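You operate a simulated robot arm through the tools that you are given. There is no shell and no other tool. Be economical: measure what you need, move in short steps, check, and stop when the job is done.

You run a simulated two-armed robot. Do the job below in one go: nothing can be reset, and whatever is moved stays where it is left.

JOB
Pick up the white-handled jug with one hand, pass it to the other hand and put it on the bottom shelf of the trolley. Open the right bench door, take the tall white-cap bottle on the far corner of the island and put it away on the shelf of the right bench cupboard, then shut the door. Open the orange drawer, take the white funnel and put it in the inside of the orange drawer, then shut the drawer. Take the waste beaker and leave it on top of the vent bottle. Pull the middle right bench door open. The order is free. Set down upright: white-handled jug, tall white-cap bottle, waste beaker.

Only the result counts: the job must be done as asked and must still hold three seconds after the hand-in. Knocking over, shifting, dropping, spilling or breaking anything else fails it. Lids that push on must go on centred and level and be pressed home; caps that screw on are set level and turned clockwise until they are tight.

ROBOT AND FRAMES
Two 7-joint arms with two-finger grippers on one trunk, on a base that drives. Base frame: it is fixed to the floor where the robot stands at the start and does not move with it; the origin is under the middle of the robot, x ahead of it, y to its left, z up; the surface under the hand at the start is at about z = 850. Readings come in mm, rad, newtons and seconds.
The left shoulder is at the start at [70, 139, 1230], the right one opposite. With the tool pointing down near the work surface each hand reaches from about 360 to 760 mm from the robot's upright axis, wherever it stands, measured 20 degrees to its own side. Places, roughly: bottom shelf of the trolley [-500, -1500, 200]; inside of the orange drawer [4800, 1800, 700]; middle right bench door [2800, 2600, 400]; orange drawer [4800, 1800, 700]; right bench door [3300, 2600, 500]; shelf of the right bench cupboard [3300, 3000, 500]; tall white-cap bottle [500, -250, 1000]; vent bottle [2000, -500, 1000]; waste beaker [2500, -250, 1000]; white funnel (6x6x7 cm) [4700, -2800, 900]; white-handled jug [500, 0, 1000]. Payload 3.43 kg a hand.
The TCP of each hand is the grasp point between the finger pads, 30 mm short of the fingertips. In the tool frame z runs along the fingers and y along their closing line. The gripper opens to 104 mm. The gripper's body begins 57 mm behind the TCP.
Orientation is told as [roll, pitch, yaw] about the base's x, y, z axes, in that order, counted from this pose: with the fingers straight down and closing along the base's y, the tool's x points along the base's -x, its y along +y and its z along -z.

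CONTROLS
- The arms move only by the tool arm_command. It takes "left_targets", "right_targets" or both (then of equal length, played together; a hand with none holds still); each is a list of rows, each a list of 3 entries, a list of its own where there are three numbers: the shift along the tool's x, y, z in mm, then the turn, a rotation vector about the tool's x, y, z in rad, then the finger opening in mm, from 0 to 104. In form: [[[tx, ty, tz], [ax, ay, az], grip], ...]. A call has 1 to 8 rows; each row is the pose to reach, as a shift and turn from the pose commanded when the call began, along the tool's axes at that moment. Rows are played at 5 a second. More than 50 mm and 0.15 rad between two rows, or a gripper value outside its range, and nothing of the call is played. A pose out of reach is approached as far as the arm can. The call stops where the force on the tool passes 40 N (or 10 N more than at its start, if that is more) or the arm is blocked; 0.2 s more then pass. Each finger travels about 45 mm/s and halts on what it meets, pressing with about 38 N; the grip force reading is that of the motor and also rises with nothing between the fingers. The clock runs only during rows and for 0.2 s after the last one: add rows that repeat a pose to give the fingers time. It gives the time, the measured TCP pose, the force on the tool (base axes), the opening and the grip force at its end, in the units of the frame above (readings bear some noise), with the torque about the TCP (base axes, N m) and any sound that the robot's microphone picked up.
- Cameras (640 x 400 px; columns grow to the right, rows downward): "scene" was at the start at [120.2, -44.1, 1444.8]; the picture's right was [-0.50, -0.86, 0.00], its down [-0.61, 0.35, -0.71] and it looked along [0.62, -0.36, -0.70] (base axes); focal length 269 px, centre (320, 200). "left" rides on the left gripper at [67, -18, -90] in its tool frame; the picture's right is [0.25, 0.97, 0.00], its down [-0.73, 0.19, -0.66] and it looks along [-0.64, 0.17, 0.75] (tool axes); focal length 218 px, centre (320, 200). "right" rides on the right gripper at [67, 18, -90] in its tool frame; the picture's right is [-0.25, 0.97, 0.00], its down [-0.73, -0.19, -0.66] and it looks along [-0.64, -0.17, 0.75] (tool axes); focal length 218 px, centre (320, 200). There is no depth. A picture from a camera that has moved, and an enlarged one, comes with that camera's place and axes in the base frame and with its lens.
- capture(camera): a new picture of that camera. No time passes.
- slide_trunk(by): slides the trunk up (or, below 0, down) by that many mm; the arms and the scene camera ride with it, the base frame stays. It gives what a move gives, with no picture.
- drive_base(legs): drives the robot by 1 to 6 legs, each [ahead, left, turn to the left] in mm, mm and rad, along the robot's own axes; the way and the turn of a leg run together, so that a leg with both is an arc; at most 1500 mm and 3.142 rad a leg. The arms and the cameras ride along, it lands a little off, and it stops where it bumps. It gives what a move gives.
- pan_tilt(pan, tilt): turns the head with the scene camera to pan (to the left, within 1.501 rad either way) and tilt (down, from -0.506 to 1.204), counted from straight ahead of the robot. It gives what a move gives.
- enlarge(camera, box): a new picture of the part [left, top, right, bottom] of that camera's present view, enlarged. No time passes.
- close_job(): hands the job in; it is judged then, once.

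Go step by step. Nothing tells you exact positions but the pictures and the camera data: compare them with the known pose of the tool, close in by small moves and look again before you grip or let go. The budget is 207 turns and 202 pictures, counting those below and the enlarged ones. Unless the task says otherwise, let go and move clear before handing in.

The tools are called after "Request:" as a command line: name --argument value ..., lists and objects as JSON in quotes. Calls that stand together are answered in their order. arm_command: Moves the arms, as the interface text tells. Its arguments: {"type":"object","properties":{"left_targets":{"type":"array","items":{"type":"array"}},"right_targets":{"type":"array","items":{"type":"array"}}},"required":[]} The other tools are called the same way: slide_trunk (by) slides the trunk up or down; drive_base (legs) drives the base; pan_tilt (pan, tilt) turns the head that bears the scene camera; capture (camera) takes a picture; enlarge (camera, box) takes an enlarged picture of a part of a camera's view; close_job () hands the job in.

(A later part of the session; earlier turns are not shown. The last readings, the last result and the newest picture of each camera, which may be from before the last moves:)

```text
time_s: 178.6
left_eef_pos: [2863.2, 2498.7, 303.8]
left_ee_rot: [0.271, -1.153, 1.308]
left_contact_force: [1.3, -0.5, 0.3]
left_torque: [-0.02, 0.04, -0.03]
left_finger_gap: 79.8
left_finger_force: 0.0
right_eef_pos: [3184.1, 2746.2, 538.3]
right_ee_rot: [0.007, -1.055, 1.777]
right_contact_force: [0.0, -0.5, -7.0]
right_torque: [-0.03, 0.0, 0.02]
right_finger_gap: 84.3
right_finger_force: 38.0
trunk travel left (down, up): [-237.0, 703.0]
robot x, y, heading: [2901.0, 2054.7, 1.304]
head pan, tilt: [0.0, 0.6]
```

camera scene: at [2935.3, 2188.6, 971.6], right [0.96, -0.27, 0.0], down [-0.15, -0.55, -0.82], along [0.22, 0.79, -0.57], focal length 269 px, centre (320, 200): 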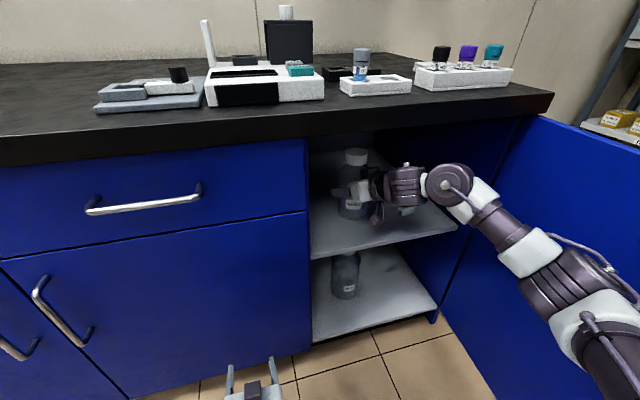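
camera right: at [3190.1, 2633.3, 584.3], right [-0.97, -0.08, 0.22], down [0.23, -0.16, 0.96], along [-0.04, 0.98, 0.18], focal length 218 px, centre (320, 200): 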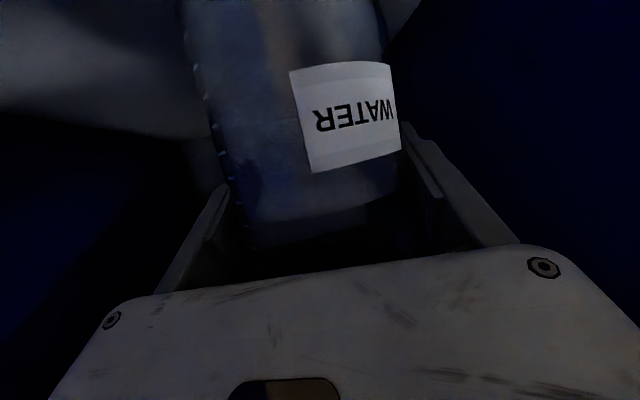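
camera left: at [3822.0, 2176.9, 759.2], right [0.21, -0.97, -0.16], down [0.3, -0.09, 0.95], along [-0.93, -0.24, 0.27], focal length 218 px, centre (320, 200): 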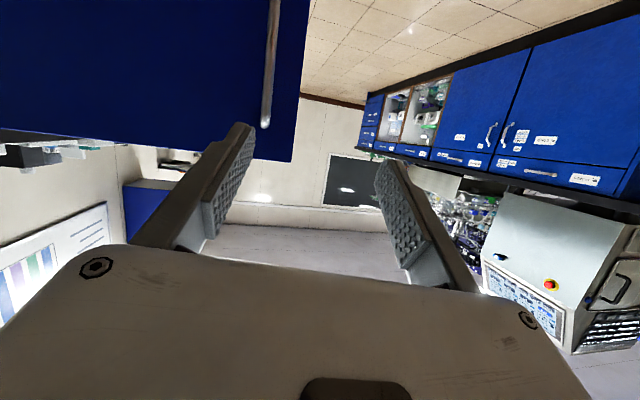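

Request:
arm_command --right_targets '[[[3.5, 0, 2], [0, 0, 0], 65], [[7, 0, 4], [0, 0, 0], 65], [[10.4, 0, 6], [0, 0, 0], 65], [[13.9, 0, 8], [0, 0, 0], 65]]'

Request:
enlarge --camera "scene" --box '[280, 120, 480, 260]'

```text
time_s: 179.6
left_eef_pos: [2864.1, 2498.3, 306.1]
left_ee_rot: [0.271, -1.162, 1.312]
left_contact_force: [0.5, -0.4, 0.2]
left_torque: [-0.01, -0.02, -0.02]
left_finger_gap: 79.7
left_finger_force: 0.0
right_eef_pos: [3183.5, 2745.9, 531.8]
right_ee_rot: [0.003, -1.07, 1.779]
right_contact_force: [3.5, -8.3, 37.4]
right_torque: [-0.02, 0.02, 0.08]
right_finger_gap: 84.1
right_finger_force: 37.6
trunk travel left (down, up): [-237.0, 703.0]
robot x, y, heading: [2900.5, 2055.4, 1.299]
head pan, tilt: [0.0, 0.6]
```

```text
2.86 times, centred on (380, 190) of scene
camera zoom: at [2934.3, 2183.9, 972.8], right [0.96, -0.27, 0.0], down [-0.15, -0.54, -0.83], along [0.22, 0.8, -0.56], focal length 769 px, centre (149, 229)
```

zoom: 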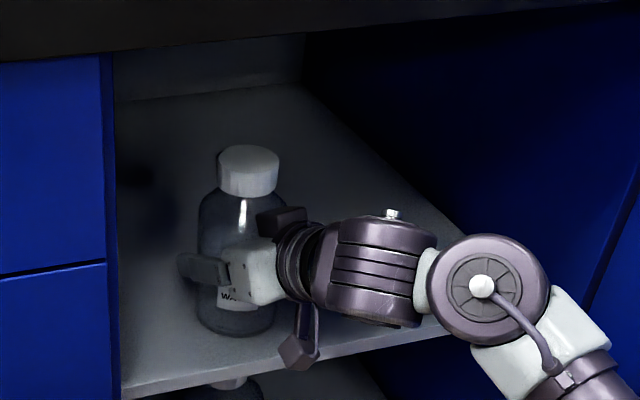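

Contact. Relax upward and open, then back straight out.

Request:
arm_command --right_targets '[[[-7, 0, -4], [0, 0, 0], 70], [[-7, 0, -4], [0, 0, 0], 95], [[-7, 0, -4], [0, 0, 0], 104], [[-7, 0, -4], [0, 0, 0], 104], [[-7, 0, -4], [0, 0, 0], 104]]'

Request:
capture --camera "right"

```text
time_s: 180.8
left_eef_pos: [2863.4, 2498.1, 303.0]
left_ee_rot: [0.27, -1.153, 1.31]
left_contact_force: [-0.7, 0.4, -1.0]
left_torque: [-0.01, 0.01, -0.02]
left_finger_gap: 80.0
left_finger_force: 0.1
right_eef_pos: [3183.2, 2746.0, 529.7]
right_ee_rot: [0.004, -1.054, 1.78]
right_contact_force: [0.0, -0.8, 0.1]
right_torque: [0.0, 0.0, -0.02]
right_finger_gap: 104.1
right_finger_force: 0.1
trunk travel left (down, up): [-237.0, 703.0]
robot x, y, heading: [2899.6, 2056.2, 1.309]
head pan, tilt: [0.0, 0.6]
```

```text
113 pictures are left
camera right: at [3189.6, 2633.5, 516.4], right [-0.97, -0.08, 0.22], down [0.23, -0.17, 0.96], along [-0.04, 0.98, 0.18], focal length 218 px, centre (320, 200)
```

right: 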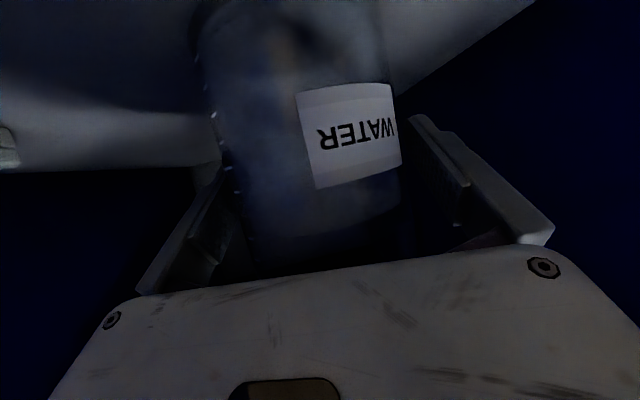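

Request:
arm_command --right_targets '[[[0, -4, 0], [0, 0, 0], 104], [[10, -4, -20], [0, 0, 0], 104], [[25, -4, -48], [0, 0, 0], 104], [[40, -4, -80], [0, 0, 0], 104], [[50, -4, -110], [0, 0, 0], 104]]'

Request:
capture --camera "right"

Request:
capture --camera "scene"

```text
time_s: 182.0
left_eef_pos: [2863.3, 2500.0, 304.0]
left_ee_rot: [0.27, -1.157, 1.311]
left_contact_force: [0.9, 0.0, 0.1]
left_torque: [0.01, 0.02, -0.01]
left_finger_gap: 80.0
left_finger_force: 0.0
right_eef_pos: [3212.8, 2628.0, 542.8]
right_ee_rot: [0.004, -1.056, 1.777]
right_contact_force: [0.2, -0.6, 0.1]
right_torque: [0.0, 0.03, 0.01]
right_finger_gap: 103.8
right_finger_force: 0.0
trunk travel left (down, up): [-237.0, 703.0]
robot x, y, heading: [2900.1, 2055.1, 1.303]
head pan, tilt: [0.0, 0.6]
```

```text
112 pictures are left
camera right: at [3219.2, 2515.2, 528.5], right [-0.97, -0.08, 0.22], down [0.23, -0.17, 0.96], along [-0.04, 0.98, 0.18], focal length 218 px, centre (320, 200)
```

right: 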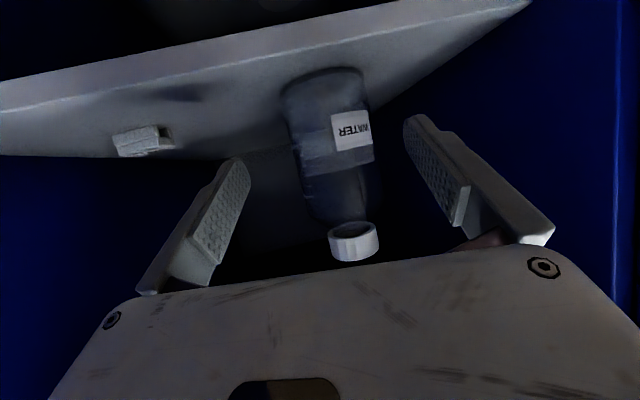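

```text
111 pictures are left
camera scene: at [2935.2, 2187.1, 971.6], right [0.96, -0.27, 0.0], down [-0.15, -0.55, -0.82], along [0.22, 0.79, -0.57], focal length 269 px, centre (320, 200)
```

scene: 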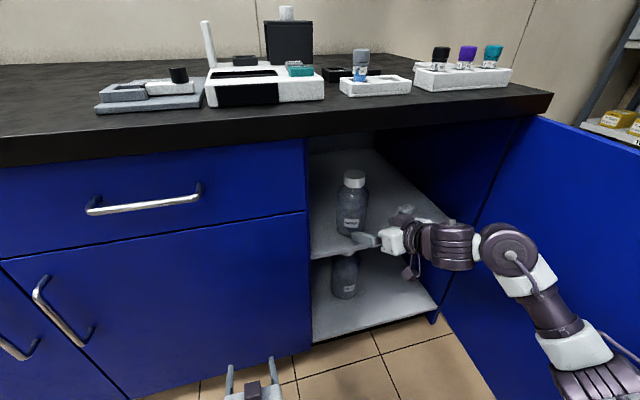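

The bottle stands upright on the shelf. Back out, go around the door's free end and get the right hand outside the door, fingers closed, to push it shut.

Request:
drive_base --legs '[[-450, 0, 0], [0, 0, 0.268], [-100, 0, 0], [-120, -720, 0]]'

Request:
arm_command --right_targets '[[[0, 0, 0], [0, 0, 0], 60], [[0, 0, 0], [0, 0, 0], 10], [[0, 0, 0], [0, 0, 0], 0], [[0, 0, 0], [0, 0, 0], 0], [[0, 0, 0], [0, 0, 0], 0], [[0, 0, 0], [0, 0, 0], 0], [[0, 0, 0], [0, 0, 0], 0]]'

Request:
pan_tilt --pan 0.0 --tilt 0.5

Request:
capture --camera "scene"

```text
time_s: 190.0
left_eef_pos: [3352.5, 1807.0, 304.0]
left_ee_rot: [0.27, -1.157, 1.562]
left_contact_force: [-0.1, 0.5, -0.4]
left_torque: [-0.01, 0.02, 0.01]
left_finger_gap: 79.9
left_finger_force: 0.1
right_eef_pos: [3659.4, 2020.0, 541.7]
right_ee_rot: [0.004, -1.053, 2.031]
right_contact_force: [-0.4, -1.1, -0.2]
right_torque: [-0.01, -0.02, 0.0]
right_finger_gap: 104.0
right_finger_force: 0.0
trunk travel left (down, up): [-237.0, 703.0]
robot x, y, heading: [3501.7, 1388.6, 1.552]
head pan, tilt: [0.0, 0.6]
```

```text
time_s: 191.6
left_eef_pos: [3352.6, 1808.7, 303.7]
left_ee_rot: [0.273, -1.157, 1.559]
left_contact_force: [-0.7, -0.6, 0.4]
left_torque: [0.03, 0.01, -0.02]
left_finger_gap: 80.1
left_finger_force: 0.0
right_eef_pos: [3660.2, 2020.5, 542.7]
right_ee_rot: [0.008, -1.056, 2.031]
right_contact_force: [0.8, -0.4, 0.0]
right_torque: [-0.03, -0.02, -0.01]
right_finger_gap: 0.0
right_finger_force: 32.5
trunk travel left (down, up): [-237.0, 703.0]
robot x, y, heading: [3500.0, 1389.4, 1.553]
head pan, tilt: [0.0, 0.6]
```

```text
time_s: 192.3
left_eef_pos: [3354.0, 1808.7, 304.1]
left_ee_rot: [0.275, -1.155, 1.561]
left_contact_force: [-0.2, 0.6, -0.5]
left_torque: [0.01, -0.02, -0.02]
left_finger_gap: 79.9
left_finger_force: 0.1
right_eef_pos: [3659.9, 2019.6, 541.7]
right_ee_rot: [0.006, -1.055, 2.031]
right_contact_force: [0.9, -0.3, 0.2]
right_torque: [0.0, 0.01, -0.04]
right_finger_gap: 0.0
right_finger_force: 34.9
trunk travel left (down, up): [-237.0, 703.0]
robot x, y, heading: [3498.8, 1387.6, 1.552]
head pan, tilt: [0.0, 0.499]
```

```text
110 pictures are left
camera scene: at [3500.4, 1526.6, 980.7], right [1.0, -0.02, 0.0], down [-0.01, -0.48, -0.88], along [0.02, 0.88, -0.48], focal length 269 px, centre (320, 200)
```

scene: 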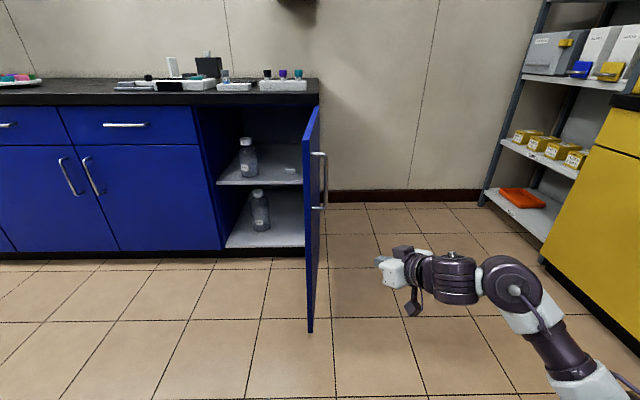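

Door end is at ≈(3480,2157). Drive the hand in beside the outer face and push along the arc.

Request:
drive_base --legs '[[265, 0, 0.018], [0, 110, 0], [19, 108, 0]]'

Request:
capture --camera "scene"

```text
time_s: 195.8
left_eef_pos: [3131.5, 2093.6, 302.1]
left_ee_rot: [0.273, -1.156, 1.577]
left_contact_force: [-0.6, 0.6, -0.1]
left_torque: [0.0, -0.03, -0.02]
left_finger_gap: 80.2
left_finger_force: 0.0
right_eef_pos: [3434.6, 2312.0, 542.4]
right_ee_rot: [0.006, -1.054, 2.047]
right_contact_force: [-0.2, -0.5, -0.2]
right_torque: [-0.02, 0.0, -0.02]
right_finger_gap: 0.0
right_finger_force: 34.8
trunk travel left (down, up): [-237.0, 703.0]
robot x, y, heading: [3280.8, 1676.4, 1.571]
head pan, tilt: [0.0, 0.499]
```

```text
109 pictures are left
camera scene: at [3282.6, 1815.7, 980.7], right [1.0, 0.0, 0.0], down [0.0, -0.48, -0.88], along [0.0, 0.88, -0.48], focal length 269 px, centre (320, 200)
```

scene: 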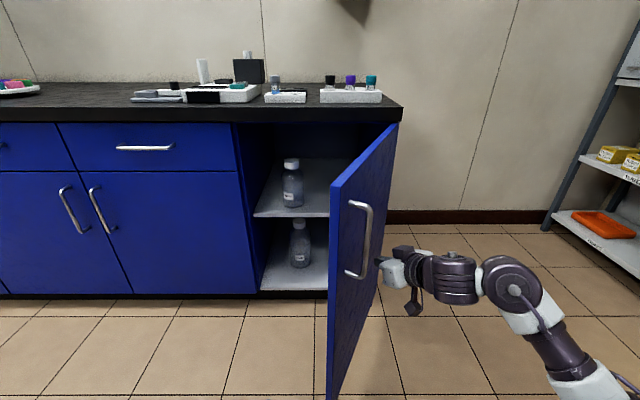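

Door is swinging. Continue pushing along the arc.

Request:
drive_base --legs '[[45, 96, 0], [84, 71, 0], [70, 31, 0]]'

Request:
capture --camera "scene"

```text
time_s: 198.4
left_eef_pos: [2932.3, 2293.9, 303.2]
left_ee_rot: [0.272, -1.155, 1.577]
left_contact_force: [-0.3, 0.3, -0.4]
left_torque: [-0.02, 0.02, 0.01]
left_finger_gap: 80.0
left_finger_force: 0.0
right_eef_pos: [3233.6, 2511.3, 543.0]
right_ee_rot: [0.008, -1.058, 2.049]
right_contact_force: [-1.0, -0.4, 0.2]
right_torque: [-0.01, 0.01, 0.02]
right_finger_gap: 0.0
right_finger_force: 34.6
trunk travel left (down, up): [-237.0, 703.0]
robot x, y, heading: [3085.8, 1875.0, 1.57]
head pan, tilt: [0.0, 0.499]
```

```text
108 pictures are left
camera scene: at [3083.8, 2015.2, 980.8], right [1.0, 0.0, 0.0], down [0.0, -0.48, -0.88], along [0.0, 0.88, -0.48], focal length 269 px, centre (320, 200)
```

scene: 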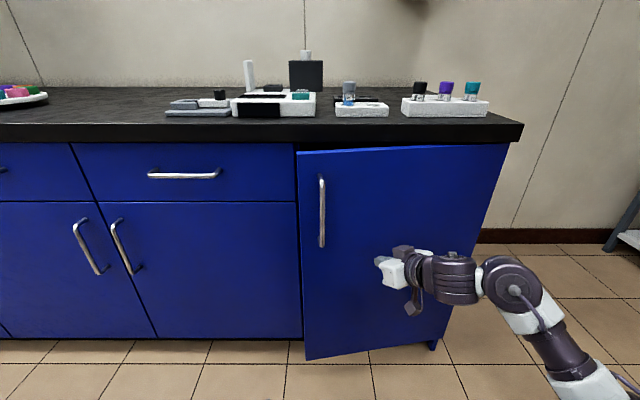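

Nearly shut; push straight forward until it stops.

Request:
drive_base --legs '[[60, 0, 0], [40, 0, 0]]'

Request:
capture --camera "scene"

```text
time_s: 199.8
left_eef_pos: [2933.0, 2375.7, 304.2]
left_ee_rot: [0.282, -1.156, 1.568]
left_contact_force: [0.3, -0.6, -0.3]
left_torque: [0.01, -0.04, -0.03]
left_finger_gap: 80.1
left_finger_force: 0.1
right_eef_pos: [3235.1, 2587.4, 544.4]
right_ee_rot: [-0.01, -1.056, 2.073]
right_contact_force: [1.1, -11.2, 5.3]
right_torque: [0.1, 0.01, 0.0]
right_finger_gap: 0.1
right_finger_force: 35.0
trunk travel left (down, up): [-237.0, 703.0]
robot x, y, heading: [3085.1, 1955.8, 1.571]
head pan, tilt: [0.0, 0.499]
stopped in leg 2: the force on the tool passed its limit at 118 N (the readings are from after the stop); the commanded pose is now the measured one
```

```text
107 pictures are left
camera scene: at [3085.1, 2094.7, 981.0], right [1.0, 0.0, 0.0], down [0.0, -0.48, -0.88], along [0.0, 0.88, -0.48], focal length 269 px, centre (320, 200)
```

scene: 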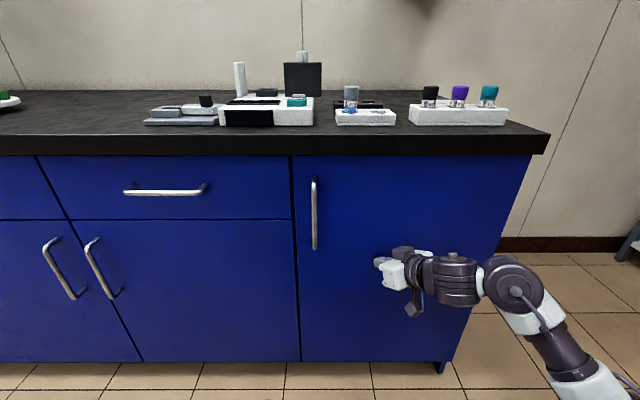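

Right door is shut. Next the middle door (handle ≈ x 2577, z 453–617, hinged at right x≈3035): move left and face it obliquely, opening the right gripper.

Request:
drive_base --legs '[[-200, 0, 0], [0, 0, -0.32], [-116, 800, 0]]'

Request:
arm_command --right_targets '[[[-17, 0, -10], [0, 0, 0], 40], [[-43, 0, -25], [0, 0, 0], 70], [[-43, 0, -25], [0, 0, 0], 70], [[-43, 0, -25], [0, 0, 0], 70]]'

Request:
capture --camera "scene"

Request:
capture --camera "right"

```text
time_s: 206.3
left_eef_pos: [2277.3, 2352.1, 304.2]
left_ee_rot: [0.281, -1.154, 1.24]
left_contact_force: [-0.3, -0.1, 0.4]
left_torque: [-0.05, 0.03, 0.0]
left_finger_gap: 80.1
left_finger_force: 0.0
right_eef_pos: [2634.5, 2457.4, 542.5]
right_ee_rot: [-0.007, -1.055, 1.744]
right_contact_force: [0.2, 0.1, 0.3]
right_torque: [0.05, -0.01, 0.01]
right_finger_gap: 0.3
right_finger_force: 34.6
trunk travel left (down, up): [-237.0, 703.0]
robot x, y, heading: [2289.4, 1909.7, 1.242]
head pan, tilt: [0.0, 0.499]
```

```text
time_s: 207.3
left_eef_pos: [2277.6, 2352.4, 302.9]
left_ee_rot: [0.281, -1.156, 1.24]
left_contact_force: [-0.5, -0.2, -0.4]
left_torque: [-0.01, 0.01, 0.02]
left_finger_gap: 79.8
left_finger_force: 0.1
right_eef_pos: [2632.3, 2457.7, 593.0]
right_ee_rot: [-0.006, -1.055, 1.74]
right_contact_force: [0.2, 0.1, 0.1]
right_torque: [0.0, 0.0, 0.0]
right_finger_gap: 69.9
right_finger_force: 0.2
trunk travel left (down, up): [-237.0, 703.0]
robot x, y, heading: [2292.0, 1904.8, 1.239]
head pan, tilt: [0.0, 0.499]
```

```text
106 pictures are left
camera scene: at [2333.5, 2038.5, 980.8], right [0.95, -0.32, 0.0], down [-0.16, -0.45, -0.88], along [0.28, 0.83, -0.48], focal length 269 px, centre (320, 200)
```

scene: 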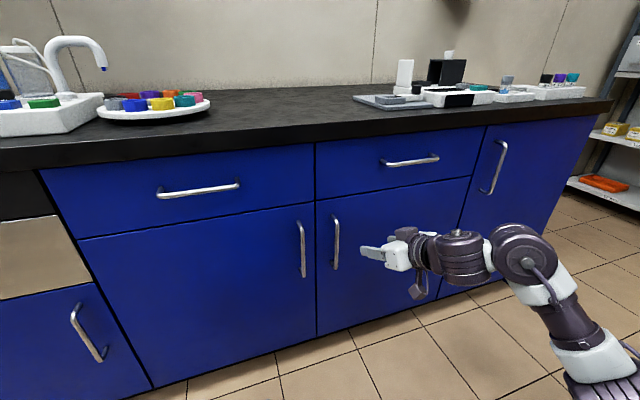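

```text
105 pictures are left
camera right: at [2633.7, 2344.5, 578.3], right [-0.98, -0.04, 0.22], down [0.22, -0.18, 0.96], along [0.0, 0.98, 0.18], focal length 218 px, centre (320, 200)
```

right: 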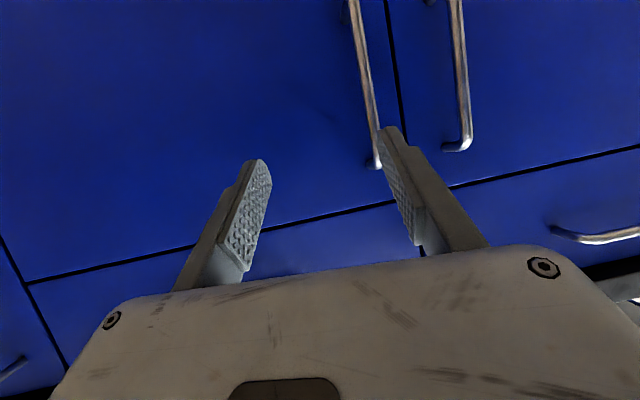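

Middle-door handle is at about (2563,2575), z 440–600. Align and approach.

Request:
arm_command --right_targets '[[[-2, 24, 10], [0, 0, 0], 70], [[-3.5, 48, 28], [0, 0, 0], 70], [[-3.5, 48, 68], [0, 0, 0], 70], [[-3.5, 48, 88], [0, 0, 0], 70], [[-3.5, 48, 88], [0, 0, 0], 70]]'

Request:
capture --camera "right"

```text
time_s: 208.5
left_eef_pos: [2277.7, 2352.6, 303.0]
left_ee_rot: [0.283, -1.155, 1.241]
left_contact_force: [-0.3, -1.0, -0.6]
left_torque: [0.02, 0.0, -0.02]
left_finger_gap: 80.1
left_finger_force: 0.1
right_eef_pos: [2572.8, 2528.0, 550.9]
right_ee_rot: [-0.007, -1.056, 1.745]
right_contact_force: [-0.2, -0.6, -0.3]
right_torque: [0.03, 0.0, 0.0]
right_finger_gap: 69.8
right_finger_force: 0.1
trunk travel left (down, up): [-237.0, 703.0]
robot x, y, heading: [2289.3, 1909.2, 1.239]
head pan, tilt: [0.0, 0.499]
```

```text
104 pictures are left
camera right: at [2574.3, 2413.8, 536.4], right [-0.98, -0.04, 0.22], down [0.22, -0.18, 0.96], along [0.0, 0.98, 0.18], focal length 218 px, centre (320, 200)
```

right: 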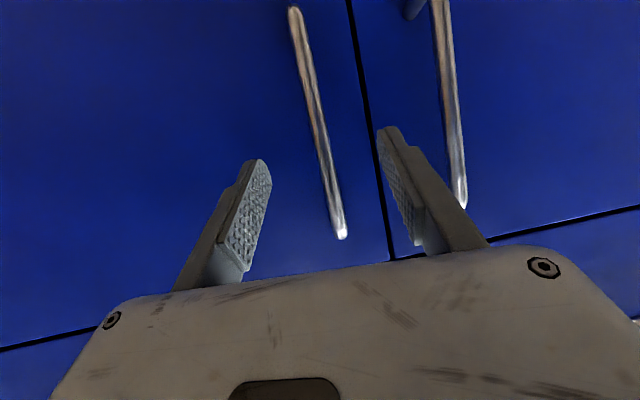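

Handle is centred between the fingers. Advance 46 mm and close.

Request:
arm_command --right_targets '[[[0, 0, 23], [0, 0, 0], 70], [[0, 0, 47], [0, 0, 0], 70], [[0, 0, 47], [0, 0, 0], 30], [[0, 0, 47], [0, 0, 0], 5], [[0, 0, 47], [0, 0, 0], 0], [[0, 0, 47], [0, 0, 0], 0], [[0, 0, 47], [0, 0, 0], 0]]'

Request:
capture --camera "right"

```text
time_s: 210.1
left_eef_pos: [2278.3, 2352.2, 303.2]
left_ee_rot: [0.28, -1.156, 1.245]
left_contact_force: [0.5, 0.3, 1.0]
left_torque: [0.01, -0.02, 0.03]
left_finger_gap: 80.1
left_finger_force: 0.0
right_eef_pos: [2564.8, 2568.5, 528.7]
right_ee_rot: [-0.005, -1.055, 1.746]
right_contact_force: [-3.3, -0.6, -1.7]
right_torque: [0.15, 0.3, 0.06]
right_finger_gap: 11.3
right_finger_force: 41.0
trunk travel left (down, up): [-237.0, 703.0]
robot x, y, heading: [2289.8, 1909.9, 1.236]
head pan, tilt: [0.0, 0.499]
```

```text
103 pictures are left
camera right: at [2567.0, 2454.9, 514.1], right [-0.98, -0.04, 0.22], down [0.22, -0.18, 0.96], along [0.0, 0.98, 0.18], focal length 218 px, centre (320, 200)
```

right: 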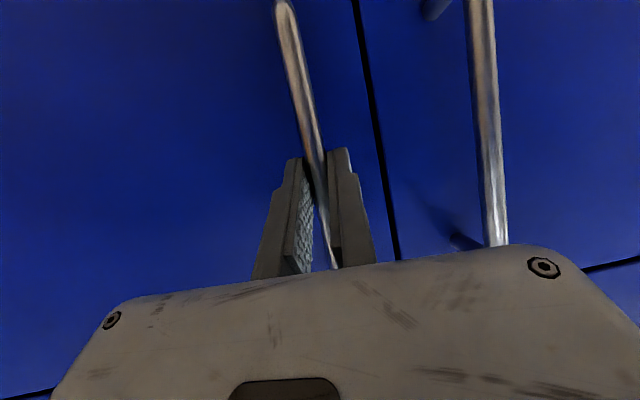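

Gripped. Pull along the arc with the right hand.

Request:
arm_command --right_targets '[[[11.5, 0.5, -20.5], [-0.043, 0, -0.025], 0], [[23.2, 0.2, -41], [-0.087, 0, -0.049], 0], [[34.8, -1.5, -61.5], [-0.13, 0, -0.074], 0], [[46.4, -4.2, -81.9], [-0.174, 0, -0.099], 0], [[57.8, -8.3, -102], [-0.217, 0, -0.123], 0], [[69.2, -13.3, -122], [-0.261, 0, -0.148], 0], [[80.4, -19.6, -141.8], [-0.304, 0, -0.173], 0], [[91.5, -26.9, -161.2], [-0.348, 0, -0.197], 0]]'

Request:
capture --camera "scene"

```text
time_s: 211.9
left_eef_pos: [2278.9, 2352.6, 304.0]
left_ee_rot: [0.283, -1.153, 1.237]
left_contact_force: [-0.7, -0.5, -0.6]
left_torque: [0.01, 0.0, -0.02]
left_finger_gap: 79.9
left_finger_force: 0.1
right_eef_pos: [2625.2, 2389.9, 528.3]
right_ee_rot: [-0.002, -1.052, 2.134]
right_contact_force: [13.1, 7.4, -1.7]
right_torque: [0.52, 0.45, -0.26]
right_finger_gap: 11.8
right_finger_force: 44.7
trunk travel left (down, up): [-237.0, 703.0]
robot x, y, heading: [2283.9, 1905.1, 1.242]
head pan, tilt: [0.0, 0.499]
```

```text
102 pictures are left
camera scene: at [2334.7, 2039.1, 980.6], right [0.95, -0.32, 0.0], down [-0.16, -0.45, -0.88], along [0.28, 0.83, -0.48], focal length 269 px, centre (320, 200)
```

scene: 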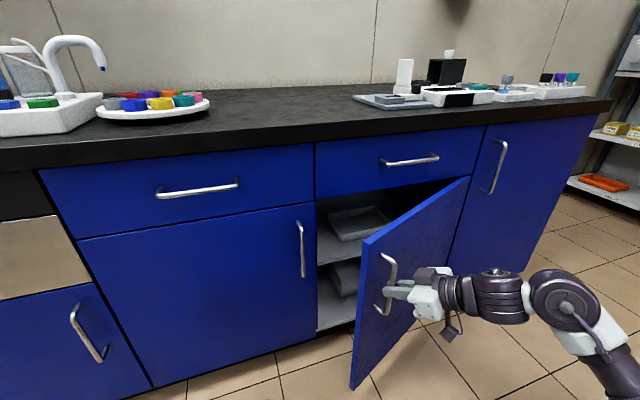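

Opening well. Rotate the base about the hinge to open further.

Request:
drive_base --legs '[[-22.5, -46.7, 0.05], [-22.5, -46.7, 0.05], [-22.5, -46.7, 0.05], [-22.5, -46.7, 0.05], [-22.5, -46.7, 0.05], [-22.5, -46.7, 0.05]]'

Request:
drive_base --legs '[[-22.5, -46.7, 0.05], [-22.5, -46.7, 0.05], [-22.5, -46.7, 0.05], [-22.5, -46.7, 0.05], [-22.5, -46.7, 0.05], [-22.5, -46.7, 0.05]]'

Request:
capture --camera "scene"

```text
time_s: 215.7
left_eef_pos: [2397.8, 2146.2, 304.4]
left_ee_rot: [0.28, -1.153, 1.544]
left_contact_force: [0.2, -0.5, -0.4]
left_torque: [0.0, -0.01, 0.02]
left_finger_gap: 80.0
left_finger_force: 0.1
right_eef_pos: [2714.8, 2281.6, 528.9]
right_ee_rot: [0.001, -1.051, 2.45]
right_contact_force: [-1.0, -0.9, 2.7]
right_torque: [-0.65, -0.7, -0.06]
right_finger_gap: 11.5
right_finger_force: 45.1
trunk travel left (down, up): [-237.0, 703.0]
robot x, y, heading: [2540.8, 1725.0, 1.544]
head pan, tilt: [0.0, 0.499]
stopped in leg 6: the force on the tool passed its limit at 40 N (the readings are from after the stop); the commanded pose is now the measured one
```

```text
time_s: 219.3
left_eef_pos: [2571.2, 1983.8, 303.6]
left_ee_rot: [0.275, -1.157, 1.848]
left_contact_force: [0.8, 0.0, -0.5]
left_torque: [0.02, -0.03, 0.01]
left_finger_gap: 80.0
left_finger_force: 0.2
right_eef_pos: [2831.4, 2204.8, 529.1]
right_ee_rot: [0.005, -1.052, 2.756]
right_contact_force: [-16.2, -34.7, -4.2]
right_torque: [0.1, 0.48, 0.29]
right_finger_gap: 11.4
right_finger_force: 45.2
trunk travel left (down, up): [-237.0, 703.0]
robot x, y, heading: [2830.8, 1628.4, 1.842]
head pan, tilt: [0.0, 0.499]
```

```text
101 pictures are left
camera scene: at [2792.3, 1756.4, 981.0], right [0.96, 0.27, 0.0], down [0.13, -0.46, -0.88], along [-0.24, 0.85, -0.48], focal length 269 px, centre (320, 200)
```

scene: 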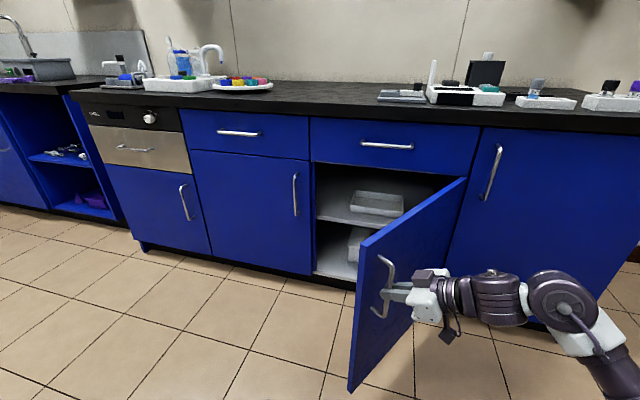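

Request:
drive_base --legs '[[-27, -46.7, 0.05], [-24, -46.7, 0.05], [-22.5, -46.7, 0.05], [-22.5, -46.7, 0.05], [-22.5, -46.7, 0.05], [-22.5, -46.7, 0.05]]'

Request:
drive_base --legs '[[-22.5, -46.7, 0.05], [-22.5, -46.7, 0.05]]'

Request:
capture --camera "scene"

```text
time_s: 222.9
left_eef_pos: [2787.9, 1878.5, 304.5]
left_ee_rot: [0.28, -1.157, 2.145]
left_contact_force: [-0.2, -0.3, -0.7]
left_torque: [-0.01, 0.01, 0.02]
left_finger_gap: 79.9
left_finger_force: 0.0
right_eef_pos: [2971.0, 2164.9, 526.6]
right_ee_rot: [0.01, -1.052, 3.055]
right_contact_force: [0.6, 9.5, 12.1]
right_torque: [0.33, 0.63, -0.05]
right_finger_gap: 11.5
right_finger_force: 44.8
trunk travel left (down, up): [-237.0, 703.0]
robot x, y, heading: [3142.0, 1613.4, 2.145]
head pan, tilt: [0.0, 0.499]
```

```text
time_s: 224.3
left_eef_pos: [2863.5, 1859.6, 303.7]
left_ee_rot: [0.278, -1.155, 2.249]
left_contact_force: [0.1, -0.6, 0.1]
left_torque: [0.01, 0.0, -0.04]
left_finger_gap: 80.4
left_finger_force: 0.2
right_eef_pos: [3015.9, 2163.9, 527.3]
right_ee_rot: [0.009, -1.053, -3.129]
right_contact_force: [0.2, -4.3, 3.2]
right_torque: [0.23, 0.27, 0.08]
right_finger_gap: 11.6
right_finger_force: 44.8
trunk travel left (down, up): [-237.0, 703.0]
robot x, y, heading: [3242.8, 1631.1, 2.247]
head pan, tilt: [0.0, 0.499]
```

```text
100 pictures are left
camera scene: at [3156.0, 1737.6, 980.9], right [0.78, 0.63, 0.0], down [0.3, -0.37, -0.88], along [-0.55, 0.69, -0.48], focal length 269 px, centre (320, 200)
```

scene: 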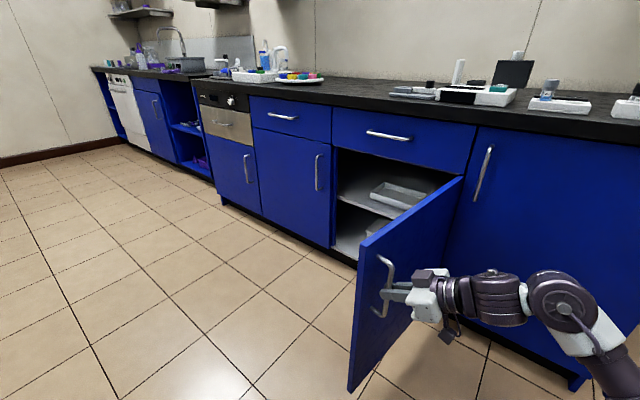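

Middle door is wide open. Release and retreat.

Request:
arm_command --right_targets '[[[0, 0, 0], [0, 0, 0], 40], [[0, 0, 0], [0, 0, 0], 70], [[0, 0, 0], [0, 0, 0], 80], [[0, 0, -30], [0, 0, 0], 80], [[0, 0, -65], [0, 0, 0], 80], [[0, 0, -100], [0, 0, 0], 80]]'

Request:
capture --camera "right"

```text
time_s: 225.7
left_eef_pos: [2864.0, 1859.8, 303.5]
left_ee_rot: [0.28, -1.152, 2.248]
left_contact_force: [-0.4, -0.4, -0.8]
left_torque: [-0.03, 0.02, -0.01]
left_finger_gap: 80.0
left_finger_force: 0.1
right_eef_pos: [3104.7, 2167.2, 576.0]
right_ee_rot: [0.012, -1.054, -3.129]
right_contact_force: [0.1, 0.4, -0.2]
right_torque: [-0.01, -0.02, 0.05]
right_finger_gap: 80.2
right_finger_force: 0.2
trunk travel left (down, up): [-237.0, 703.0]
robot x, y, heading: [3247.6, 1633.7, 2.245]
head pan, tilt: [0.0, 0.499]
```

```text
99 pictures are left
camera right: at [3215.8, 2152.0, 561.6], right [-0.1, -0.97, 0.23], down [0.21, 0.2, 0.96], along [-0.97, 0.14, 0.18], focal length 218 px, centre (320, 200)
```

right: 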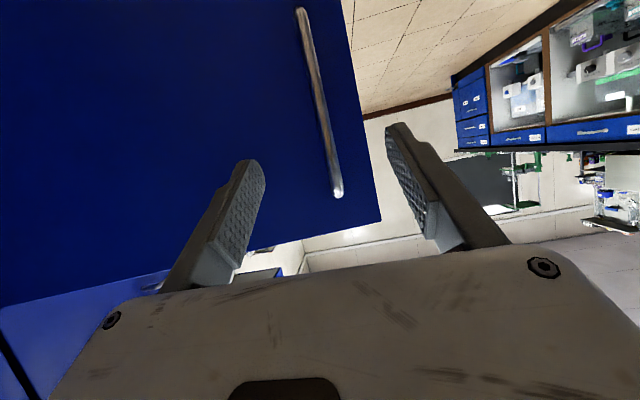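

Now go look at the orange drawer: back away, turn to face +x.

Request:
drive_base --legs '[[-280, 0, 0], [0, 0, -2.245], [450, 150, 0]]'

Request:
slide_trunk --by 200

Request:
capture --camera "scene"

```text
time_s: 235.4
left_eef_pos: [4275.0, 1730.9, 303.7]
left_ee_rot: [0.279, -1.153, 0.019]
left_contact_force: [0.4, 1.2, 1.1]
left_torque: [-0.02, 0.02, 0.02]
left_finger_gap: 80.0
left_finger_force: 0.0
right_eef_pos: [4374.7, 1354.1, 575.1]
right_ee_rot: [0.011, -1.051, 0.93]
right_contact_force: [0.8, 0.2, -0.3]
right_torque: [-0.01, 0.03, 0.03]
right_finger_gap: 80.1
right_finger_force: 0.0
trunk travel left (down, up): [-237.0, 703.0]
robot x, y, heading: [3860.8, 1567.2, 0.024]
head pan, tilt: [0.0, 0.499]
```

```text
time_s: 237.5
left_eef_pos: [4275.7, 1730.8, 503.4]
left_ee_rot: [0.279, -1.153, 0.023]
left_contact_force: [-0.1, -0.4, 0.8]
left_torque: [-0.02, -0.03, 0.0]
left_finger_gap: 80.0
left_finger_force: 0.1
right_eef_pos: [4374.8, 1353.4, 776.1]
right_ee_rot: [0.011, -1.054, 0.931]
right_contact_force: [0.3, -0.5, -0.5]
right_torque: [-0.02, 0.01, 0.05]
right_finger_gap: 80.1
right_finger_force: 0.0
trunk travel left (down, up): [-437.0, 503.0]
robot x, y, heading: [3862.6, 1569.8, 0.016]
head pan, tilt: [0.0, 0.499]
```

```text
98 pictures are left
camera scene: at [4002.6, 1568.0, 1180.8], right [0.02, -1.0, 0.0], down [-0.48, -0.01, -0.88], along [0.88, 0.02, -0.48], focal length 269 px, centre (320, 200)
```

scene: 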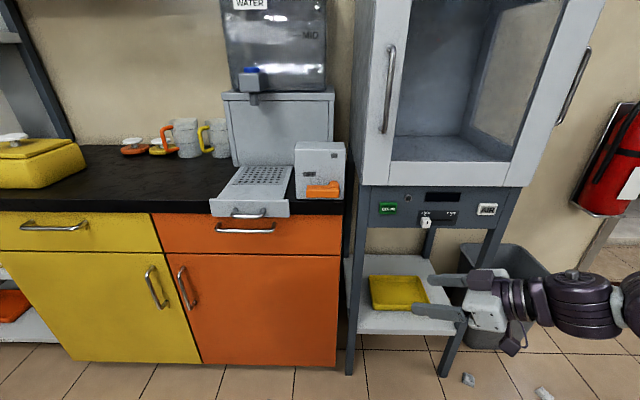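

The orange drawer's horizontal handle is near (4560,1770,790). I'll roll the right hand 90° so the fingers close vertically and the hand points level.

Request:
enlarge --camera "scene" --box '[140, 170, 360, 290]'

Request:
arm_command --right_targets '[[[0, 0, 0], [0.077, 0.007, -0.121], 80], [[0, 0, 0], [0.153, 0.014, -0.241], 80], [[0, 0, 0], [0.23, 0.021, -0.362], 80], [[0, 0, 0], [0.306, 0.028, -0.482], 80], [[0, 0, 0], [0.383, 0.035, -0.603], 80], [[0, 0, 0], [0.459, 0.041, -0.723], 80]]'

Request:
arm_command --right_targets '[[[0, 0, 0], [0.077, 0.007, -0.121], 80], [[0, 0, 0], [0.153, 0.014, -0.241], 80], [[0, 0, 0], [0.23, 0.021, -0.362], 80], [[0, 0, 0], [0.306, 0.028, -0.482], 80], [[0, 0, 0], [0.383, 0.035, -0.603], 80], [[0, 0, 0], [0.383, 0.035, -0.603], 80]]'

Request:
capture --camera "scene"

```text
2.91 times, centred on (250, 230) of scene
camera zoom: at [4002.6, 1568.0, 1180.8], right [0.02, -1.0, 0.0], down [-0.48, -0.01, -0.88], along [0.88, 0.02, -0.48], focal length 783 px, centre (524, 113)
```

zoom: 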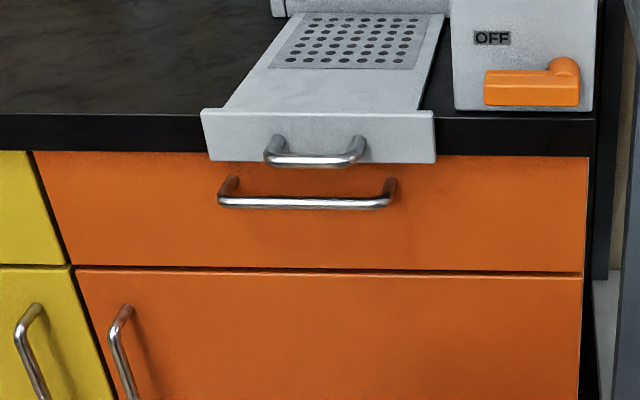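

```text
time_s: 238.9
left_eef_pos: [4275.9, 1731.8, 503.8]
left_ee_rot: [0.279, -1.154, 0.021]
left_contact_force: [0.0, 0.2, 0.0]
left_torque: [0.03, -0.01, 0.01]
left_finger_gap: 80.0
left_finger_force: 0.1
right_eef_pos: [4374.7, 1352.6, 775.6]
right_ee_rot: [-1.144, -0.596, 1.798]
right_contact_force: [0.9, 0.8, 0.6]
right_torque: [0.01, -0.03, 0.01]
right_finger_gap: 80.1
right_finger_force: 0.1
trunk travel left (down, up): [-437.0, 503.0]
robot x, y, heading: [3863.9, 1563.6, 0.019]
head pan, tilt: [0.0, 0.499]
```

```text
time_s: 240.3
left_eef_pos: [4275.7, 1731.1, 502.9]
left_ee_rot: [0.279, -1.154, 0.021]
left_contact_force: [-0.2, -0.4, -0.7]
left_torque: [0.01, -0.01, -0.02]
left_finger_gap: 79.9
left_finger_force: 0.0
right_eef_pos: [4373.7, 1351.9, 774.7]
right_ee_rot: [-1.568, -0.005, 1.897]
right_contact_force: [-0.2, -0.6, 1.0]
right_torque: [0.0, 0.0, 0.04]
right_finger_gap: 79.9
right_finger_force: 0.1
trunk travel left (down, up): [-437.0, 503.0]
robot x, y, heading: [3866.4, 1565.4, 0.019]
head pan, tilt: [0.0, 0.499]
```

```text
96 pictures are left
camera scene: at [4002.4, 1568.1, 1180.8], right [0.02, -1.0, 0.0], down [-0.48, -0.01, -0.88], along [0.88, 0.02, -0.48], focal length 269 px, centre (320, 200)
```

scene: 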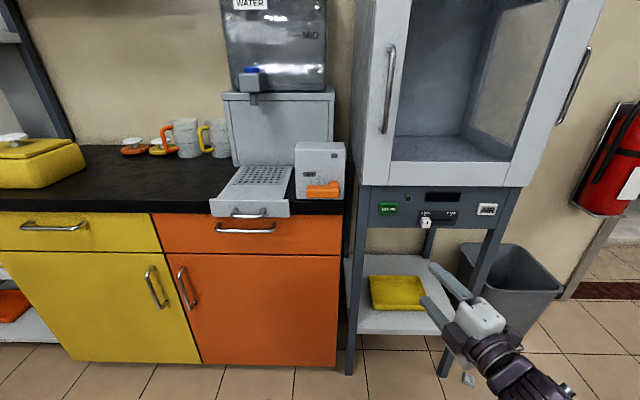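

Hand is rolled with fingers closing vertically. Straighten its yaw to point along +x and drive in front of the drawer handle (≈y 1777, z 771).

Request:
arm_command --right_targets '[[[0, 0, 0], [0, 0.11, 0], 50], [[0, 0, 0], [0, 0.22, 0], 50], [[0, 0, 0], [0, 0.326, 0], 50], [[0, 0, 0], [0, 0.326, 0], 50]]'

Request:
drive_base --legs '[[50, 430, -0.019]]'

Request:
capture --camera "scene"

Request:
capture --camera "right"

```text
time_s: 241.3
left_eef_pos: [4275.9, 1731.2, 503.0]
left_ee_rot: [0.279, -1.155, 0.023]
left_contact_force: [0.1, -0.5, -0.1]
left_torque: [0.0, -0.02, 0.03]
left_finger_gap: 80.1
left_finger_force: 0.1
right_eef_pos: [4376.1, 1352.8, 775.6]
right_ee_rot: [-1.567, -0.003, 1.566]
right_contact_force: [0.3, 0.2, -0.8]
right_torque: [-0.01, -0.05, 0.01]
right_finger_gap: 50.0
right_finger_force: 0.1
trunk travel left (down, up): [-437.0, 503.0]
robot x, y, heading: [3862.6, 1573.1, 0.019]
head pan, tilt: [0.0, 0.499]
```

```text
time_s: 243.9
left_eef_pos: [4322.8, 2146.0, 503.0]
left_ee_rot: [0.28, -1.154, 0.005]
left_contact_force: [0.8, 0.0, -0.1]
left_torque: [-0.02, -0.01, 0.0]
left_finger_gap: 80.0
left_finger_force: 0.1
right_eef_pos: [4415.4, 1767.2, 775.6]
right_ee_rot: [-1.567, -0.003, 1.549]
right_contact_force: [0.5, -0.2, -0.1]
right_torque: [0.02, 0.0, -0.04]
right_finger_gap: 50.1
right_finger_force: 0.0
trunk travel left (down, up): [-437.0, 503.0]
robot x, y, heading: [3906.9, 1992.0, -0.001]
head pan, tilt: [0.0, 0.499]
```

```text
95 pictures are left
camera scene: at [4047.8, 1989.9, 1180.8], right [0.0, -1.0, 0.0], down [-0.48, 0.0, -0.88], along [0.88, 0.0, -0.48], focal length 269 px, centre (320, 200)
```

scene: 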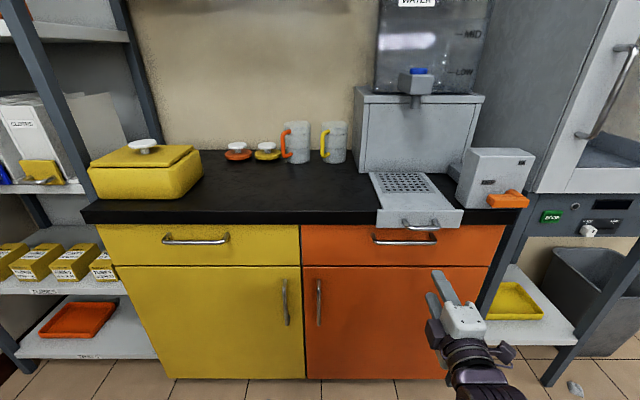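

```text
94 pictures are left
camera right: at [4324.2, 1701.7, 757.5], right [0.0, 0.26, -0.97], down [-0.64, 0.74, 0.2], along [0.77, 0.62, 0.16], focal length 218 px, centre (320, 200)
```

right: 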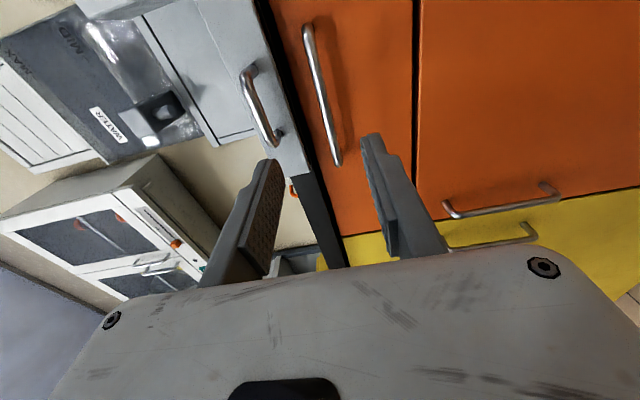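

Handle is aligned at (4585, z 771). Advance 152 mm and close.

Request:
arm_command --right_targets '[[[0, 2, 40], [0, 0, 0], 50], [[0, 4, 80], [0, 0, 0], 50], [[0, 4, 120], [0, 0, 0], 50], [[0, 4, 152], [0, 0, 0], 50], [[0, 4, 152], [0, 0, 0], 50]]'

Request:
capture --camera "right"

```text
time_s: 245.2
left_eef_pos: [4323.6, 2148.1, 504.2]
left_ee_rot: [0.28, -1.155, 0.005]
left_contact_force: [0.1, 1.0, -0.4]
left_torque: [-0.01, 0.01, -0.01]
left_finger_gap: 80.0
left_finger_force: 0.1
right_eef_pos: [4568.1, 1763.3, 771.9]
right_ee_rot: [-1.565, -0.003, 1.549]
right_contact_force: [-0.4, 0.1, -0.1]
right_torque: [-0.01, 0.04, -0.01]
right_finger_gap: 49.9
right_finger_force: 0.0
trunk travel left (down, up): [-437.0, 503.0]
robot x, y, heading: [3906.5, 1990.1, 0.007]
head pan, tilt: [0.0, 0.499]
```

```text
93 pictures are left
camera right: at [4477.2, 1698.0, 754.0], right [0.0, 0.26, -0.97], down [-0.64, 0.74, 0.2], along [0.77, 0.62, 0.16], focal length 218 px, centre (320, 200)
```

right: 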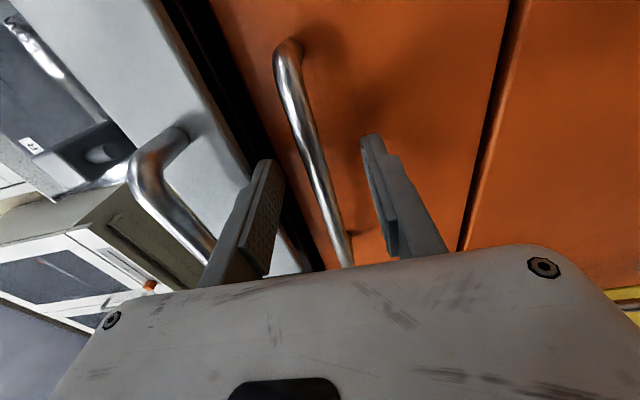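

Bar is between the fingers. Close on it.

Request:
arm_command --right_targets '[[[0, 0, 0], [0, 0, 0], 30], [[0, 0, 0], [0, 0, 0], 5], [[0, 0, 0], [0, 0, 0], 0], [[0, 0, 0], [0, 0, 0], 0], [[0, 0, 0], [0, 0, 0], 0]]'

Request:
arm_command --right_targets '[[[0, 0, -25], [0, 0, 0], 0], [[0, 0, -50], [0, 0, 0], 0], [[0, 0, -80], [0, 0, 0], 0], [[0, 0, -110], [0, 0, 0], 0], [[0, 0, -140], [0, 0, 0], 0], [[0, 0, -160], [0, 0, 0], 0]]'

Request:
capture --camera "scene"

```text
time_s: 246.3
left_eef_pos: [4324.1, 2146.8, 502.7]
left_ee_rot: [0.28, -1.155, 0.006]
left_contact_force: [-0.7, 0.0, -0.4]
left_torque: [0.01, -0.02, 0.0]
left_finger_gap: 79.9
left_finger_force: 0.0
right_eef_pos: [4567.5, 1763.9, 771.5]
right_ee_rot: [-1.568, -0.005, 1.549]
right_contact_force: [1.8, -1.2, 3.3]
right_torque: [-0.18, -0.06, 0.11]
right_finger_gap: 11.6
right_finger_force: 45.2
trunk travel left (down, up): [-437.0, 503.0]
robot x, y, heading: [3905.9, 1994.3, 0.002]
head pan, tilt: [0.0, 0.499]
```

```text
time_s: 247.8
left_eef_pos: [4324.8, 2146.7, 503.7]
left_ee_rot: [0.286, -1.155, -0.003]
left_contact_force: [-0.5, -0.4, -0.3]
left_torque: [0.0, 0.01, 0.0]
left_finger_gap: 79.9
left_finger_force: 0.0
right_eef_pos: [4405.7, 1763.9, 772.7]
right_ee_rot: [-1.568, -0.007, 1.546]
right_contact_force: [-1.5, -26.0, 6.6]
right_torque: [-0.32, -0.04, -0.27]
right_finger_gap: 11.5
right_finger_force: 44.9
trunk travel left (down, up): [-437.0, 503.0]
robot x, y, heading: [3906.8, 1990.1, 0.004]
head pan, tilt: [0.0, 0.499]
```

```text
92 pictures are left
camera scene: at [4047.6, 1987.7, 1180.9], right [0.0, -1.0, 0.0], down [-0.48, 0.0, -0.88], along [0.88, 0.0, -0.48], focal length 269 px, centre (320, 200)
```

scene: 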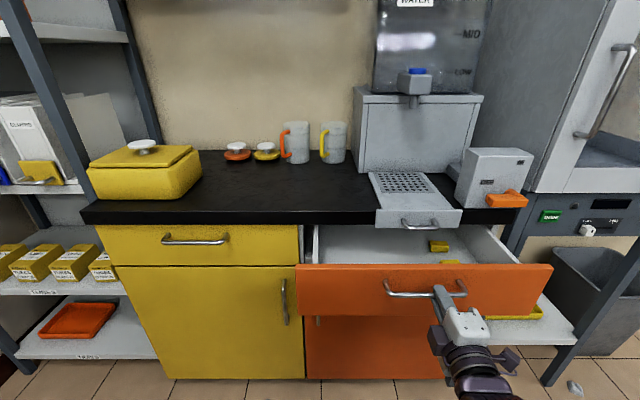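

Drawer is coming out. Pull another 120 mm with the base.

Request:
drive_base --legs '[[-120, 0, 0]]'

Request:
capture --camera "scene"

```text
time_s: 249.0
left_eef_pos: [4203.9, 2144.8, 503.4]
left_ee_rot: [0.283, -1.153, -0.004]
left_contact_force: [-1.2, 0.5, -0.3]
left_torque: [0.03, -0.02, 0.0]
left_finger_gap: 80.1
left_finger_force: 0.1
right_eef_pos: [4284.7, 1764.4, 771.9]
right_ee_rot: [-1.568, -0.006, 1.545]
right_contact_force: [1.6, -24.9, 12.7]
right_torque: [-0.25, -0.19, 0.08]
right_finger_gap: 11.4
right_finger_force: 45.0
trunk travel left (down, up): [-437.0, 503.0]
robot x, y, heading: [3787.6, 1992.2, 0.005]
head pan, tilt: [0.0, 0.499]
```

```text
91 pictures are left
camera scene: at [3927.7, 1988.3, 1180.7], right [0.0, -1.0, 0.0], down [-0.48, 0.0, -0.88], along [0.88, 0.0, -0.48], focal length 269 px, centre (320, 200)
```

scene: 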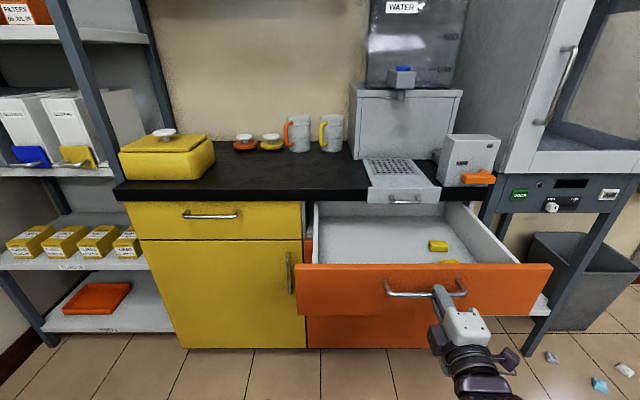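

Drawer is open ~280 mm. Release, back off, and head for the funnel.

Request:
arm_command --right_targets '[[[0, 0, 0], [0, 0, 0], 25], [[0, 0, 0], [0, 0, 0], 50], [[0, 0, 0], [0, 0, 0], 50], [[0, 0, -25], [0, 0, 0], 50], [[0, 0, -50], [0, 0, 0], 50]]'

Request:
drive_base --legs '[[-150, 0, 0]]'

Request:
slide_trunk --by 288

Request:
drive_base --legs '[[0, 0, -1.571]]'

Request:
capture --camera "scene"

```text
time_s: 250.2
left_eef_pos: [4205.9, 2146.6, 503.9]
left_ee_rot: [0.283, -1.154, -0.003]
left_contact_force: [-0.6, -0.5, -0.5]
left_torque: [-0.01, 0.03, 0.0]
left_finger_gap: 79.8
left_finger_force: 0.0
right_eef_pos: [4261.1, 1765.7, 771.8]
right_ee_rot: [-1.567, -0.004, 1.544]
right_contact_force: [0.2, 0.1, 0.3]
right_torque: [0.02, 0.02, 0.0]
right_finger_gap: 50.2
right_finger_force: 0.1
right hand out of reach, approached as far as the arm can: row 5
trunk travel left (down, up): [-437.0, 503.0]
robot x, y, heading: [3787.4, 1989.7, 0.002]
head pan, tilt: [0.0, 0.499]
```

```text
time_s: 251.6
left_eef_pos: [4055.4, 2145.6, 503.7]
left_ee_rot: [0.281, -1.155, 0.0]
left_contact_force: [-0.5, -0.3, 0.1]
left_torque: [-0.01, -0.02, 0.02]
left_finger_gap: 80.0
left_finger_force: 0.1
right_eef_pos: [4112.2, 1764.8, 772.2]
right_ee_rot: [-1.572, -0.004, 1.544]
right_contact_force: [-0.2, 0.2, -0.8]
right_torque: [0.02, -0.01, 0.01]
right_finger_gap: 50.0
right_finger_force: 0.0
trunk travel left (down, up): [-437.0, 503.0]
robot x, y, heading: [3639.2, 1995.1, -0.001]
head pan, tilt: [0.0, 0.499]
```

```text
time_s: 254.5
left_eef_pos: [4056.4, 2144.8, 791.0]
left_ee_rot: [0.28, -1.153, -0.003]
left_contact_force: [0.3, -0.3, -0.6]
left_torque: [0.01, 0.02, 0.01]
left_finger_gap: 80.0
left_finger_force: 0.1
right_eef_pos: [4113.0, 1764.5, 1060.4]
right_ee_rot: [-1.571, -0.005, 1.543]
right_contact_force: [-0.1, -0.2, 0.9]
right_torque: [0.0, 0.01, 0.03]
right_finger_gap: 49.9
right_finger_force: 0.2
trunk travel left (down, up): [-725.0, 215.0]
robot x, y, heading: [3641.9, 1995.6, -0.001]
head pan, tilt: [0.0, 0.499]
```

```text
time_s: 258.7
left_eef_pos: [3790.4, 1574.2, 790.9]
left_ee_rot: [0.282, -1.153, -1.578]
left_contact_force: [0.4, 0.1, 0.7]
left_torque: [0.01, -0.01, -0.01]
left_finger_gap: 80.1
left_finger_force: 0.0
right_eef_pos: [3409.1, 1519.8, 1058.8]
right_ee_rot: [-1.569, -0.005, -0.034]
right_contact_force: [0.8, -0.6, 0.2]
right_torque: [-0.03, -0.01, -0.01]
right_finger_gap: 50.1
right_finger_force: 0.1
trunk travel left (down, up): [-725.0, 215.0]
robot x, y, heading: [3639.1, 1993.0, -1.58]
head pan, tilt: [0.0, 0.499]
```

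```text
90 pictures are left
camera scene: at [3637.1, 1848.3, 1468.8], right [-1.0, 0.01, 0.0], down [0.0, 0.48, -0.88], along [-0.01, -0.88, -0.48], focal length 269 px, centre (320, 200)
```

scene: 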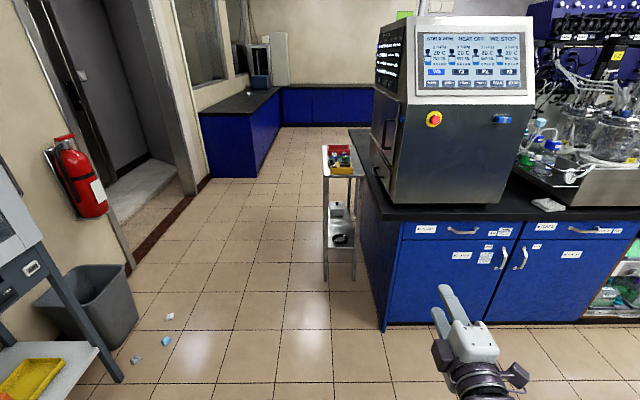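

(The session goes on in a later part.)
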